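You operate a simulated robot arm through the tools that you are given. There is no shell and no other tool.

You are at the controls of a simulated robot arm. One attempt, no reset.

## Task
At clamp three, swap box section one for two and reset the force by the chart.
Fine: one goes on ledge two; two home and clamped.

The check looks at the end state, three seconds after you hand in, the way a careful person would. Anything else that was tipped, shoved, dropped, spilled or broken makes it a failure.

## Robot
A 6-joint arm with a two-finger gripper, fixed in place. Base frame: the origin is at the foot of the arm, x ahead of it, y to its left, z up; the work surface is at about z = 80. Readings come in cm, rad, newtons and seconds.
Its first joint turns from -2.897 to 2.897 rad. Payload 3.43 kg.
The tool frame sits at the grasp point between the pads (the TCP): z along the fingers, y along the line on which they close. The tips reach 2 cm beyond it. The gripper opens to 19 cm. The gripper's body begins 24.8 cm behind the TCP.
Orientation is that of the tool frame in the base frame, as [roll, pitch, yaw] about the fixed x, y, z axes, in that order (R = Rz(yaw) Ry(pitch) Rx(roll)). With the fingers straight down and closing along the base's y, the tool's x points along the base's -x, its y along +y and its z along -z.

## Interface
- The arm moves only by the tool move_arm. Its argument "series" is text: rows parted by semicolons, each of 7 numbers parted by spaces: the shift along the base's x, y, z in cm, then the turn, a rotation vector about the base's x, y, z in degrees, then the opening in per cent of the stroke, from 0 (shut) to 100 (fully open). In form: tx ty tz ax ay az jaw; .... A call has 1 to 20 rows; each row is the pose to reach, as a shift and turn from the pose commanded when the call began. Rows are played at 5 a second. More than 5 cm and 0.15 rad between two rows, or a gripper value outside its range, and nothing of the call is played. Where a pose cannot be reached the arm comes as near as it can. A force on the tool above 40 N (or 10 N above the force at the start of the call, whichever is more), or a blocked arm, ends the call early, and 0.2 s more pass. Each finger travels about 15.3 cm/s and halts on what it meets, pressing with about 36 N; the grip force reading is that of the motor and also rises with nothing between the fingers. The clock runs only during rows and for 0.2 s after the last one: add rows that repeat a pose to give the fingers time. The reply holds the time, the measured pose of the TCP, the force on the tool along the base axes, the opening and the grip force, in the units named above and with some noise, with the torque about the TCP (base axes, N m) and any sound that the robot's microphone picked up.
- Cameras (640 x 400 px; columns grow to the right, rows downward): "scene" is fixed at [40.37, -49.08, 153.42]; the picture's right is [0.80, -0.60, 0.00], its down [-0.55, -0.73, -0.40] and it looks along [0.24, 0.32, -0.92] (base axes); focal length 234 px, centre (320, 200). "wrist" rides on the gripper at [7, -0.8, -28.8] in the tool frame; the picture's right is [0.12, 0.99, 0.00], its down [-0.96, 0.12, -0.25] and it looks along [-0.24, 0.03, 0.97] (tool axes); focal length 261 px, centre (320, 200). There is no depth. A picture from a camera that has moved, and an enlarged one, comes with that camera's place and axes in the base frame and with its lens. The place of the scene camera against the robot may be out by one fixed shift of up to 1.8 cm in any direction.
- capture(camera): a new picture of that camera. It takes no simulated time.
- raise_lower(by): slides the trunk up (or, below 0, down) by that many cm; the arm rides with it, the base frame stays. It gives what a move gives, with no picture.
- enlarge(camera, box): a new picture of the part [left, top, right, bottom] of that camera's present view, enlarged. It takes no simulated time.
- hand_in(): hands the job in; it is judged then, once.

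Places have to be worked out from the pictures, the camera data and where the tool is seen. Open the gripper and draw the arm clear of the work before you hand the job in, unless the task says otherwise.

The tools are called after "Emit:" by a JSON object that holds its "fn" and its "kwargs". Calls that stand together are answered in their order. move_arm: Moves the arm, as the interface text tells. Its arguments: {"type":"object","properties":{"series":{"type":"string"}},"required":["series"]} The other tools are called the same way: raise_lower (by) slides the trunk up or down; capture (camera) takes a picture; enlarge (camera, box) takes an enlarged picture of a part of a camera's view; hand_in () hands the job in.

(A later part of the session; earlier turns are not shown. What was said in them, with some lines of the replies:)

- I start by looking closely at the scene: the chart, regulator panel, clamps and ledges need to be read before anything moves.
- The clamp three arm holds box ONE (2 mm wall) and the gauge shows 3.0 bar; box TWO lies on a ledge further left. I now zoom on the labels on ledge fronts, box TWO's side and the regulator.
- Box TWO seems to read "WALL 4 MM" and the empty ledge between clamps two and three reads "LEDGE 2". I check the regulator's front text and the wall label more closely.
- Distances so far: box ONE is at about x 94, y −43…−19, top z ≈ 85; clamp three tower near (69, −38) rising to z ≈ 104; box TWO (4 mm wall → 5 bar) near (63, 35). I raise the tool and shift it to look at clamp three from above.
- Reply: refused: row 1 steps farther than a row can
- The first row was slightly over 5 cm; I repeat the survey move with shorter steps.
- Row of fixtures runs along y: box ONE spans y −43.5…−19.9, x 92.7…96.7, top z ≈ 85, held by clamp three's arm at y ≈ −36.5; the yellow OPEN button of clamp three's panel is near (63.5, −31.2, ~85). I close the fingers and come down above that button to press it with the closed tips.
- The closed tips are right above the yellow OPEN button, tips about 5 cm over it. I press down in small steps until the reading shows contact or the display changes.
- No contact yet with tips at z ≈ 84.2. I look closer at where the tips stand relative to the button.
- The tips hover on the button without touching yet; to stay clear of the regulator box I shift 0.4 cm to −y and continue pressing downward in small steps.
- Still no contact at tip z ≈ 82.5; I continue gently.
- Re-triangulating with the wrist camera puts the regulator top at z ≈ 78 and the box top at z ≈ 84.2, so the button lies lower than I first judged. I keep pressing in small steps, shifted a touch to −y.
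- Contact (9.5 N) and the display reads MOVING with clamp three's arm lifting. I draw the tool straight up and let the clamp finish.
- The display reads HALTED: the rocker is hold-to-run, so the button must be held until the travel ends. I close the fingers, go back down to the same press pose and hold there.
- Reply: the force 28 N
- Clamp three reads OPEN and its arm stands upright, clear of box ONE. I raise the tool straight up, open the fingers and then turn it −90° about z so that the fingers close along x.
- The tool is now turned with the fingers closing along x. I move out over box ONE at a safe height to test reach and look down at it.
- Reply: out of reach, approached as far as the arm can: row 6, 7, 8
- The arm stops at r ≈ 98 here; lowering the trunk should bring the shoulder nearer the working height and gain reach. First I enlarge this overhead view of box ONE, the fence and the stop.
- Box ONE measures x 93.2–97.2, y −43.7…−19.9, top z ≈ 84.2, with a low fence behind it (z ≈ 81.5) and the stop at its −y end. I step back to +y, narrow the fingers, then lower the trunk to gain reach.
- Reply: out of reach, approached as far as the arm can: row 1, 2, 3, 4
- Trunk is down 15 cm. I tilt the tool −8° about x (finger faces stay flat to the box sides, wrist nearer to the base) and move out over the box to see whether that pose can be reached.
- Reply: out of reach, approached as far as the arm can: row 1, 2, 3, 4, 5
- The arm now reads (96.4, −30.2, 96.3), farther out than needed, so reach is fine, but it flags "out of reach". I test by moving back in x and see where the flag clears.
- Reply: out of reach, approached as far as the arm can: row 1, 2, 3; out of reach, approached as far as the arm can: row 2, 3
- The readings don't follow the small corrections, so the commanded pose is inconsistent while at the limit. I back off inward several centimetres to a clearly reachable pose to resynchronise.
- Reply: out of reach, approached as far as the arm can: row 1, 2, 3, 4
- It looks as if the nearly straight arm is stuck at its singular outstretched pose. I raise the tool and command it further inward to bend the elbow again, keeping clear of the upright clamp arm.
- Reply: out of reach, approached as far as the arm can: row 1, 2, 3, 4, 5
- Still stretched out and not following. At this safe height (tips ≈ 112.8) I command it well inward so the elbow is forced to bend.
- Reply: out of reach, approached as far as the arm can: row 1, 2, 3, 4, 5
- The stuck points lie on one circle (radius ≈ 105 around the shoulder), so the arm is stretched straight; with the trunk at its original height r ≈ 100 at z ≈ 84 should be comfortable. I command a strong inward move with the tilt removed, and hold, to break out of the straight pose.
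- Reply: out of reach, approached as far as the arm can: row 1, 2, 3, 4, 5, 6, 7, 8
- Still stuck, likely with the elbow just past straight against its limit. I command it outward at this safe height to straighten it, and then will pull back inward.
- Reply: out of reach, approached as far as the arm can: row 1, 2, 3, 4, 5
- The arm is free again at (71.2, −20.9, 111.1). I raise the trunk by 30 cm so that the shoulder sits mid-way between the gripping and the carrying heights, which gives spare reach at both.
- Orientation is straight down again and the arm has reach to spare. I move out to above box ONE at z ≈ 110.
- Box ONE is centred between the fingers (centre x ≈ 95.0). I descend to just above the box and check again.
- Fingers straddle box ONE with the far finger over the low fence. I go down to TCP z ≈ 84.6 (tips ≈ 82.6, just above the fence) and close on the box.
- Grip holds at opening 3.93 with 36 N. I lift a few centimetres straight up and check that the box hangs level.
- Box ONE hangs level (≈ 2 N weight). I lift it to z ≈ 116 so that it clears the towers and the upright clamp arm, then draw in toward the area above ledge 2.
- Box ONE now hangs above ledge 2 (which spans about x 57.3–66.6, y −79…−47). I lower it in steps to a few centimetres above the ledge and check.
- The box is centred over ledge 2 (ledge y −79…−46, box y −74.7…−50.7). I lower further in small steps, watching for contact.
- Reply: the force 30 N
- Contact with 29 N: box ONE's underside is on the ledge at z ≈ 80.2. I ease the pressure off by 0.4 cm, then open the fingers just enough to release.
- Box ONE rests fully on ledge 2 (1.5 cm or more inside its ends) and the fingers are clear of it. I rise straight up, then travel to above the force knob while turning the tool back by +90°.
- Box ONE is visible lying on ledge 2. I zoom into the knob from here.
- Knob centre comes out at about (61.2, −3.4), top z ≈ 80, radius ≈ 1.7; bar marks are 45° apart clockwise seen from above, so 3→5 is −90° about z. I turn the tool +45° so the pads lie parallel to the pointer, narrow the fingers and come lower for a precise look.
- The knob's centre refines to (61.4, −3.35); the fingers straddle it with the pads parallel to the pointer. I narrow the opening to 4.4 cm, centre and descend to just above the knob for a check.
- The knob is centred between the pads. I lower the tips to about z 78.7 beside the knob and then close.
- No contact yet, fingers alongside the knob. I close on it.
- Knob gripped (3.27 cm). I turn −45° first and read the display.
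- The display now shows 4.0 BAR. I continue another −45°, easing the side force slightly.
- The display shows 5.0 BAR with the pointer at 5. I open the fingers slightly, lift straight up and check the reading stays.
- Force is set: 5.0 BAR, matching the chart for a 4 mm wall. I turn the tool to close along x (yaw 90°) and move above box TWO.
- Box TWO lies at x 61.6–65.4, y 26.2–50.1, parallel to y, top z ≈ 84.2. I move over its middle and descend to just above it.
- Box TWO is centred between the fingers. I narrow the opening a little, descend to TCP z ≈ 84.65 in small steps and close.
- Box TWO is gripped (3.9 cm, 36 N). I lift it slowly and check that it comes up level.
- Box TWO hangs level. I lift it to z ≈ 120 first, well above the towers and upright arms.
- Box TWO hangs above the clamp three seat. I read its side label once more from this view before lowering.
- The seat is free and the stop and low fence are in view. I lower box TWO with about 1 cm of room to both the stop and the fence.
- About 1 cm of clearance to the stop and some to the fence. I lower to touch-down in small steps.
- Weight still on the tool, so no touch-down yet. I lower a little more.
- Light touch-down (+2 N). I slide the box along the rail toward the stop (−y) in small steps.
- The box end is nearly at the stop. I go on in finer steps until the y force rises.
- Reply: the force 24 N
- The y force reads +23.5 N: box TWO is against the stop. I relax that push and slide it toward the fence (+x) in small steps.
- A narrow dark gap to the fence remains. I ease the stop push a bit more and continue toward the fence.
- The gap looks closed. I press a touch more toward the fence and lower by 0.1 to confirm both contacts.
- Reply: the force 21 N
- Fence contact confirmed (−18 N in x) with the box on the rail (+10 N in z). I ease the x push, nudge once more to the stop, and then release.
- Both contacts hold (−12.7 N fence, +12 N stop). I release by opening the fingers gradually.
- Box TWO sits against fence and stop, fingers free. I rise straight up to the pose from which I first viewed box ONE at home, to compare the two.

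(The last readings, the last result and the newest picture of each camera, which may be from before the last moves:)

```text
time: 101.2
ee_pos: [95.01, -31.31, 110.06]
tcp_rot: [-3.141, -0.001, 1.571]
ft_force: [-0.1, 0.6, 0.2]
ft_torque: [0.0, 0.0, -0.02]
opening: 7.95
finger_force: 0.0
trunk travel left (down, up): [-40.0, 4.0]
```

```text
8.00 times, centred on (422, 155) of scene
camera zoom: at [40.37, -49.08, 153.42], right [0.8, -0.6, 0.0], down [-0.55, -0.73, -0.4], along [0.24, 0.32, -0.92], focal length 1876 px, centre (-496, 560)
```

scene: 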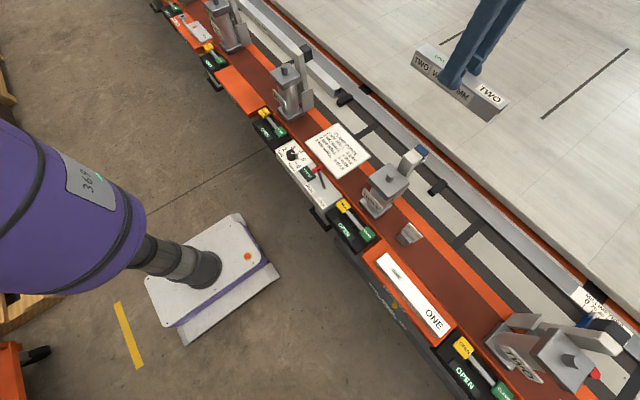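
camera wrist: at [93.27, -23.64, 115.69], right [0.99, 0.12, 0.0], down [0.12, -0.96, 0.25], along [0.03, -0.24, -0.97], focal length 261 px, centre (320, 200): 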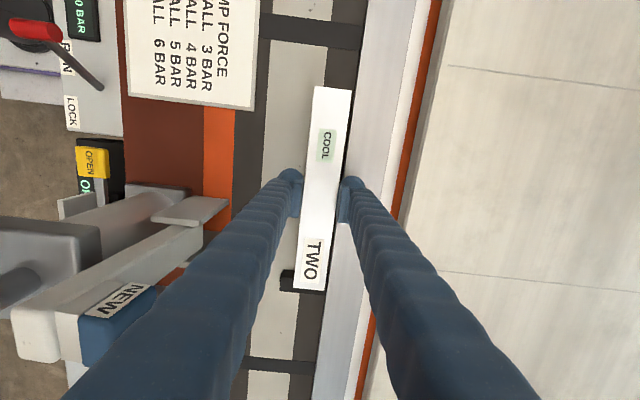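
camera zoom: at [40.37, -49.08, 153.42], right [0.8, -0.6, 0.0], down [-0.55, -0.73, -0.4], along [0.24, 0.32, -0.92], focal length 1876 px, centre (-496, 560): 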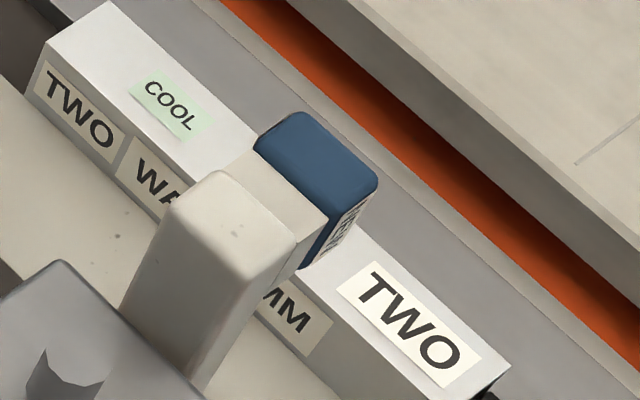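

Box TWO's outline coincides with where box ONE stood at home. I now raise the tool, turn it back to yaw 180°, close the fingers and go above the green CLAMP button of clamp three (≈ (63.6, −42.7)).

Emit:
{"fn": "move_arm", "kwargs": {"series": "0 0 4.5 0 0 0 42; 0 0 8 0 0 0 42; -4 -1.4 8 0 0 8 36; -8 -2.8 8 0 0 16 30; -12 -4.2 8 0 0 24 24; -16 -5.6 8 0 0 32 18; -20 -7 8 0 0 40 12; -24 -8.4 8 0 0 48 6; -28 -9.8 8 0 0 56 0; -31.5 -11.2 8 0 0 64 0; -31.5 -11.2 8 0 0 72 0; -31.5 -11.2 8 0 0 80 0; -31.5 -11.2 8 0 0 88 0; -31.5 -11.2 8 0 0 90 0; -31.5 -11.2 8 0 0 90 0"}}

Emit:
{"fn": "capture", "kwargs": {"camera": "wrist"}}

Emit:
{"fn": "enlarge", "kwargs": {"camera": "wrist", "box": [240, 100, 400, 200]}}

Emit:
{"fn": "enlarge", "kwargs": {"camera": "wrist", "box": [330, 190, 490, 290]}}

Emit:
{"fn": "enlarge", "kwargs": {"camera": "scene", "box": [330, 130, 470, 240]}}

```text
time: 104.3
ee_pos: [63.64, -42.54, 118.12]
tcp_rot: [3.141, -0.001, 3.141]
ft_force: [-0.9, -0.1, 0.9]
ft_torque: [0.04, 0.01, 0.0]
opening: 0.0
finger_force: 34.3
trunk travel left (down, up): [-40.0, 4.0]
```

```text
taken
camera wrist: at [56.65, -43.33, 146.97], right [-0.12, 0.99, 0.0], down [0.96, 0.12, 0.25], along [0.24, 0.03, -0.97], focal length 261 px, centre (320, 200)
```

wrist: 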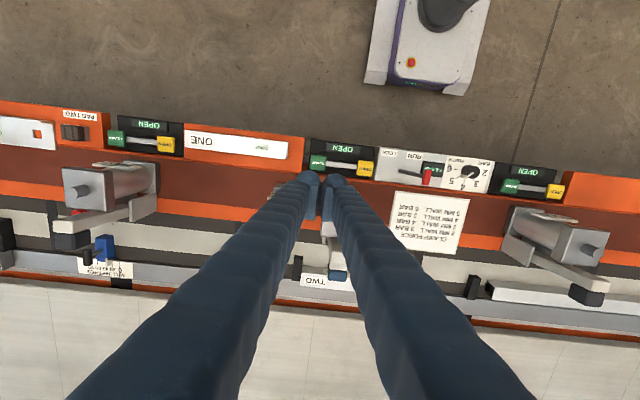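

```text
4.00 times, centred on (320, 150) of wrist
camera zoom: at [56.65, -43.33, 146.97], right [-0.12, 0.99, 0.0], down [0.96, 0.12, 0.25], along [0.24, 0.03, -0.97], focal length 1043 px, centre (320, 400)
```

zoom: 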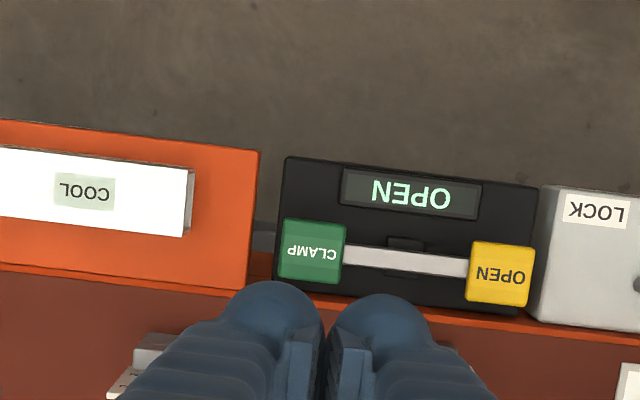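

```text
4.00 times, centred on (410, 240) of wrist
camera zoom: at [56.65, -43.33, 146.97], right [-0.12, 0.99, 0.0], down [0.96, 0.12, 0.25], along [0.24, 0.03, -0.97], focal length 1043 px, centre (-40, 40)
```

zoom: 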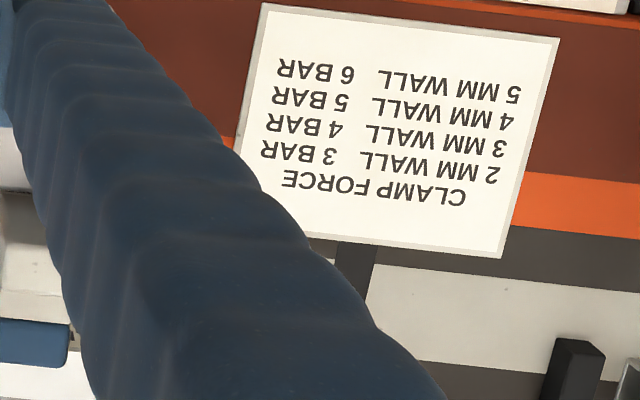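

```text
3.64 times, centred on (400, 185) of scene
camera zoom: at [40.37, -49.08, 153.42], right [0.8, -0.6, 0.0], down [-0.55, -0.73, -0.4], along [0.24, 0.32, -0.92], focal length 852 px, centre (29, 254)
```

zoom: 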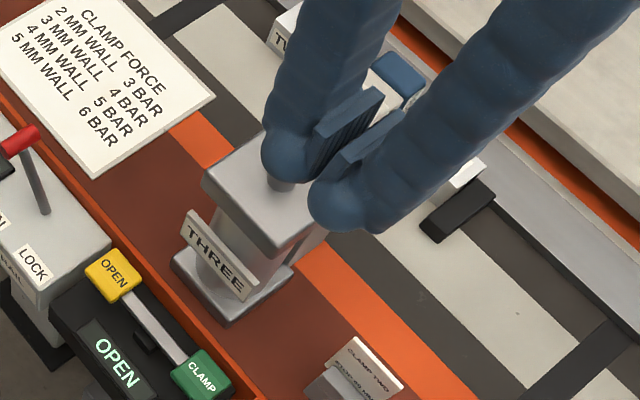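

The green CLAMP button is at about (63.7, −43.0, 80), panel shows OPEN. I come down onto it and hold it pressed as the clamp is hold-to-run.

Emit:
{"fn": "move_arm", "kwargs": {"series": "0 -0.25 -5 0 0 0 0; 0 -0.25 -10 0 0 0 0; 0 -0.25 -15 0 0 0 0; 0 -0.25 -20 0 0 0 0; 0 -0.25 -25 0 0 0 0; 0 -0.25 -29 0 0 0 0; 0 -0.25 -32 0 0 0 0; 0 -0.25 -34 0 0 0 0; 0 -0.25 -34 0 0 0 0"}}

Emit:
{"fn": "enlarge", "kwargs": {"camera": "scene", "box": [330, 130, 470, 240]}}

Emit:
{"fn": "enlarge", "kwargs": {"camera": "wrist", "box": [240, 100, 400, 200]}}

```text
time: 106.3
ee_pos: [63.62, -42.58, 83.92]
tcp_rot: [3.141, -0.003, 3.141]
ft_force: [0.9, -0.1, 1.0]
ft_torque: [0.02, 0.0, 0.01]
opening: 0.02
finger_force: 34.4
trunk travel left (down, up): [-40.0, 4.0]
```

```text
3.64 times, centred on (400, 185) of scene
camera zoom: at [40.37, -49.08, 153.42], right [0.8, -0.6, 0.0], down [-0.55, -0.73, -0.4], along [0.24, 0.32, -0.92], focal length 852 px, centre (29, 254)
```

zoom: 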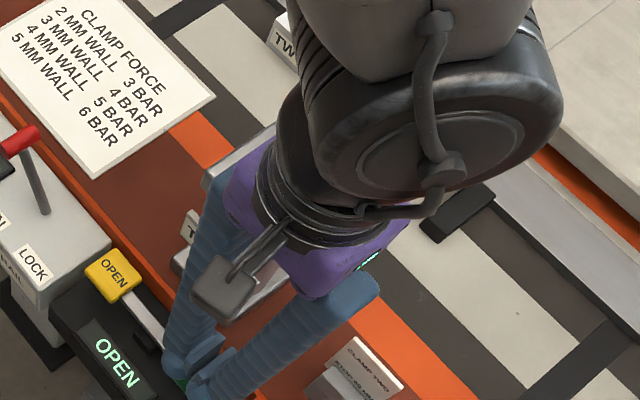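

```text
4.00 times, centred on (320, 150) of wrist
camera zoom: at [56.7, -43.46, 112.85], right [-0.12, 0.99, 0.0], down [0.96, 0.12, 0.25], along [0.24, 0.03, -0.97], focal length 1043 px, centre (320, 400)
```

zoom: 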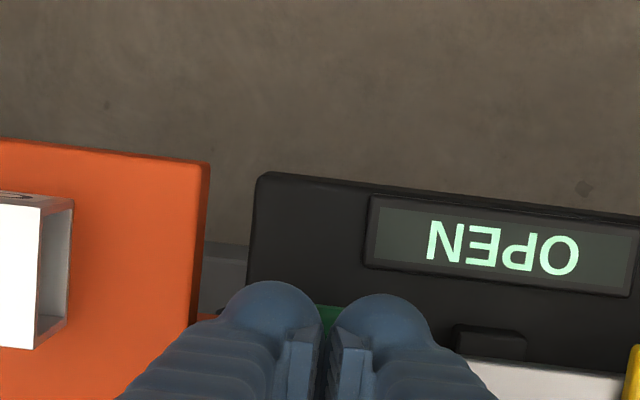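

Tips sit just above the green button, clear of ledge 2. I press down and hold.

Emit:
{"fn": "move_arm", "kwargs": {"series": "0 -0.1 -1 0 0 0 0; 0 -0.1 -1.5 0 0 0 0; 0 -0.1 -1.9 0 0 0 0; 0 -0.1 -2.2 0 0 0 0; 0 -0.1 -2.4 0 0 0 0; 0 -0.1 -2.4 0 0 0 0; 0 -0.1 -2.4 0 0 0 0; 0 -0.1 -2.4 0 0 0 0; 0 -0.1 -2.4 0 0 0 0; 0 -0.1 -2.4 0 0 0 0; 0 -0.1 -2.4 0 0 0 0; 0 -0.1 -2.4 0 0 0 0"}}

Emit:
{"fn": "enlarge", "kwargs": {"camera": "wrist", "box": [240, 100, 400, 200]}}

Emit:
{"fn": "enlarge", "kwargs": {"camera": "scene", "box": [330, 130, 470, 240]}}

```text
time: 109.0
ee_pos: [63.66, -42.75, 81.84]
tcp_rot: [-3.141, -0.002, 3.141]
ft_force: [2.8, -4.5, 7.6]
ft_torque: [0.01, -0.09, -0.04]
opening: 0.01
finger_force: 34.5
trunk travel left (down, up): [-40.0, 4.0]
```

```text
4.00 times, centred on (320, 150) of wrist
camera zoom: at [56.66, -43.61, 110.61], right [-0.12, 0.99, 0.0], down [0.96, 0.12, 0.25], along [0.24, 0.03, -0.97], focal length 1043 px, centre (320, 400)
```

zoom: 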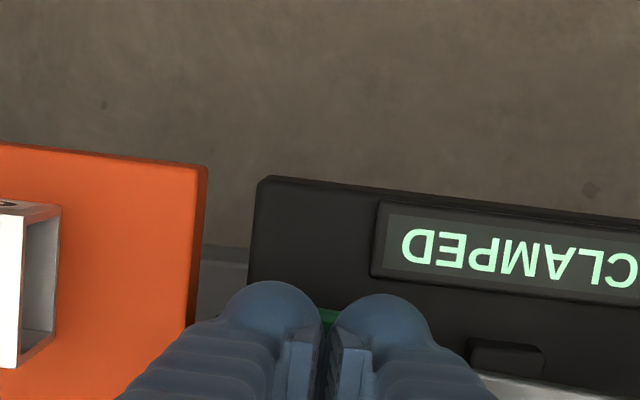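

```text
3.64 times, centred on (400, 185) of scene
camera zoom: at [40.37, -49.08, 153.42], right [0.8, -0.6, 0.0], down [-0.55, -0.73, -0.4], along [0.24, 0.32, -0.92], focal length 852 px, centre (29, 254)
```

zoom: 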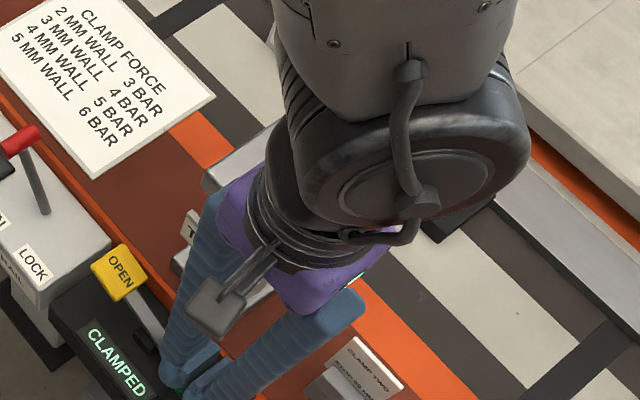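

The panel reads CLAMPED. I release the button by going straight up, open the fingers high up and draw the arm back toward its starting side.

Emit:
{"fn": "move_arm", "kwargs": {"series": "0 0 0.5 0 0 0 0; 0 0 3 0 0 0 0; 0 0 7 0 0 0 0; 0 0 12 0 0 0 0; 0 0 17 0 0 0 0; 0 0 22 0 0 0 0; 0 0 27 0 0 0 0; 0 0 32 0 0 0 0; 0 0 36 0 0 0 0; 0 0 40 0 0 0 30; -2 4 42 0 0 0 60; -3 8 43 0 0 0 100; -3 12 43 0 0 0 100; -3 16 43 0 0 0 100; -3 20 43 0 0 0 100; -3 20 43 0 0 0 100"}}

Emit:
{"fn": "capture", "kwargs": {"camera": "scene"}}

Emit:
{"fn": "capture", "kwargs": {"camera": "wrist"}}

Emit:
{"fn": "enlarge", "kwargs": {"camera": "scene", "box": [330, 120, 470, 240]}}

Emit:
{"fn": "enlarge", "kwargs": {"camera": "wrist", "box": [160, 100, 320, 290]}}

```text
time: 112.3
ee_pos: [60.57, -22.97, 124.78]
tcp_rot: [3.141, -0.001, -3.141]
ft_force: [-0.1, -0.1, -0.2]
ft_torque: [-0.02, 0.07, 0.02]
opening: 19.03
finger_force: 0.0
trunk travel left (down, up): [-40.0, 4.0]
```

```text
taken
```

scene: 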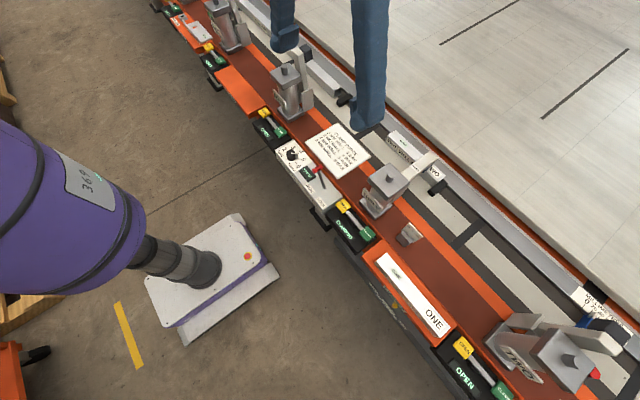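

```text
taken
camera wrist: at [53.55, -23.75, 153.65], right [-0.12, 0.99, 0.0], down [0.96, 0.11, 0.25], along [0.24, 0.03, -0.97], focal length 261 px, centre (320, 200)
```

wrist: 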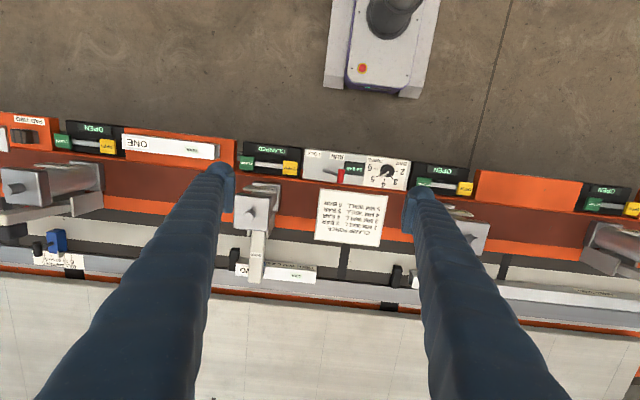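

```text
3.33 times, centred on (400, 180) of scene
camera zoom: at [40.37, -49.08, 153.42], right [0.8, -0.6, 0.0], down [-0.55, -0.73, -0.4], along [0.24, 0.32, -0.92], focal length 782 px, centre (53, 267)
```

zoom: 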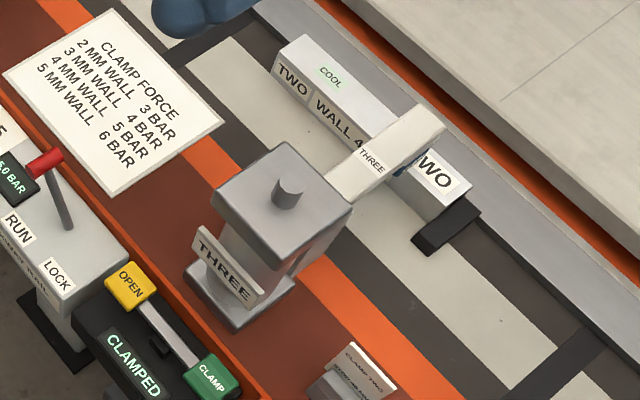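

```text
2.11 times, centred on (240, 195) of wrist
camera zoom: at [53.55, -23.75, 153.65], right [-0.12, 0.99, 0.0], down [0.96, 0.11, 0.25], along [0.24, 0.03, -0.97], focal length 549 px, centre (488, 210)
```

zoom: 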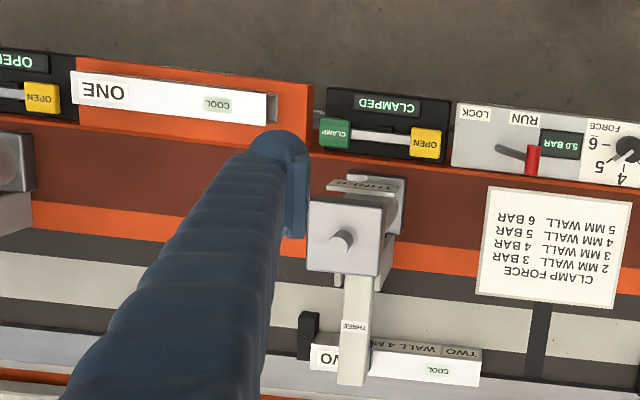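

Everything reads right: "TWO WALL 4 MM" under clamp three's arm, CLAMPED, 5.0 BAR, box ONE on ledge 2. I draw the arm further back and take a last look at each item.

Emit:
{"fn": "move_arm", "kwargs": {"series": "-4 0 1 0 0 0 100; -8 0 2 0 0 0 100; -8 0 2 0 0 0 100; -8 0 2 0 0 0 100; -8 0 2 0 0 0 100"}}

Emit:
{"fn": "enlarge", "kwargs": {"camera": "scene", "box": [360, 235, 470, 345]}}

Emit:
{"fn": "enlarge", "kwargs": {"camera": "scene", "box": [380, 120, 460, 200]}}

Emit:
{"fn": "enlarge", "kwargs": {"camera": "scene", "box": [265, 130, 385, 255]}}

Emit:
{"fn": "capture", "kwargs": {"camera": "scene"}}

```text
time: 113.5
ee_pos: [52.61, -22.84, 126.92]
tcp_rot: [-3.14, -0.001, -3.14]
ft_force: [-0.5, 0.0, -0.2]
ft_torque: [0.02, 0.05, -0.01]
opening: 19.0
finger_force: 0.1
trunk travel left (down, up): [-40.0, 4.0]
```

```text
3.64 times, centred on (415, 290) of scene
camera zoom: at [40.37, -49.08, 153.42], right [0.8, -0.6, 0.0], down [-0.55, -0.73, -0.4], along [0.24, 0.32, -0.92], focal length 852 px, centre (-26, -127)
```

zoom: 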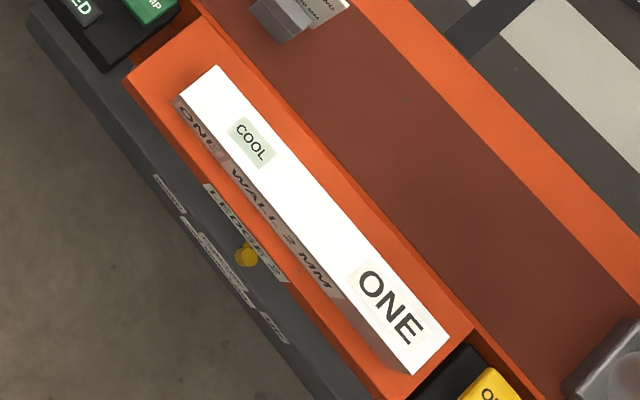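

```text
5.00 times, centred on (420, 160) of scene
camera zoom: at [40.37, -49.08, 153.42], right [0.8, -0.6, 0.0], down [-0.55, -0.73, -0.4], along [0.24, 0.32, -0.92], focal length 1172 px, centre (-180, 400)
```

zoom: 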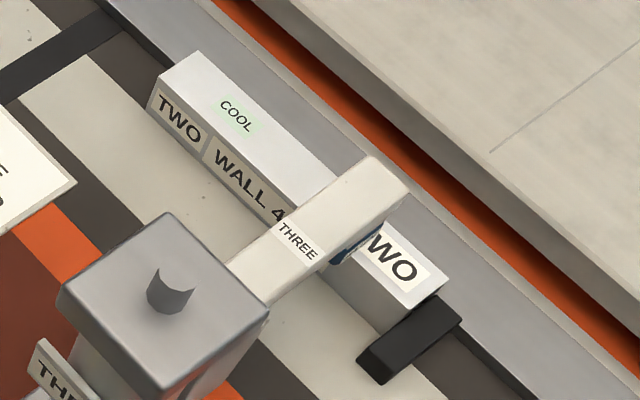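

```text
3.20 times, centred on (325, 192) of scene
camera zoom: at [40.37, -49.08, 153.42], right [0.8, -0.6, 0.0], down [-0.55, -0.73, -0.4], along [0.24, 0.32, -0.92], focal length 750 px, centre (304, 224)
```

zoom: 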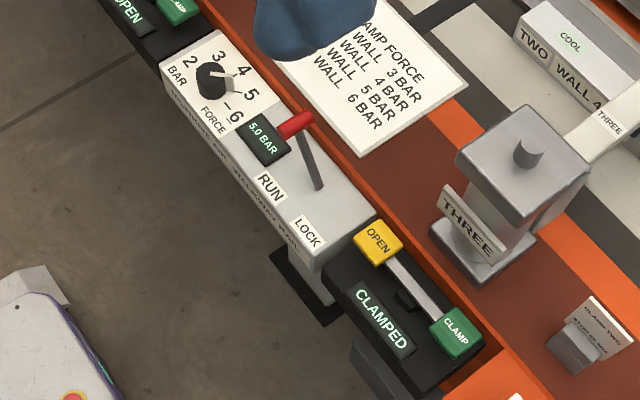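

```text
taken
```

scene: 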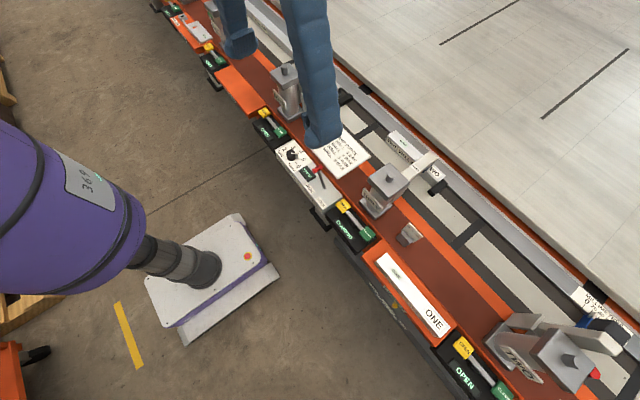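

Final state: box ONE flat on ledge 2, box TWO (4 mm wall) against stop and fence under clamp three (CLAMPED), force 5.0 BAR per the chart, nothing else moved, gripper open and arm clear. I hand the job in.

Emit:
{"fn": "hand_in", "kwargs": {}}

```text
The job is handed in.
```

The swap at clamp three is done and handed in. I haven't seen the check's result.

- **Box section one:** it lies flat on ledge two, fully inside the ledge's edges.
- **Box section two:** it sits at clamp three, pushed against both the stop and the fence. The panel reads CLAMPED.
- **Force:** its label reads 4 mm wall, and the chart gives 5 bar for that. I turned the knob from 3 to 5, and the display shows 5.0 BAR.

The clamp rocker only moves while it is held, so the first press of OPEN stopped partway and I had to press again and hold. While reaching out to box one, the arm got stuck fully stretched until I worked it free, and it touched nothing.

I saw nothing else disturbed in the last pictures. The lever is still on RUN. The gripper is open and the arm is clear of the work. The trunk is still 15 cm above where it started.
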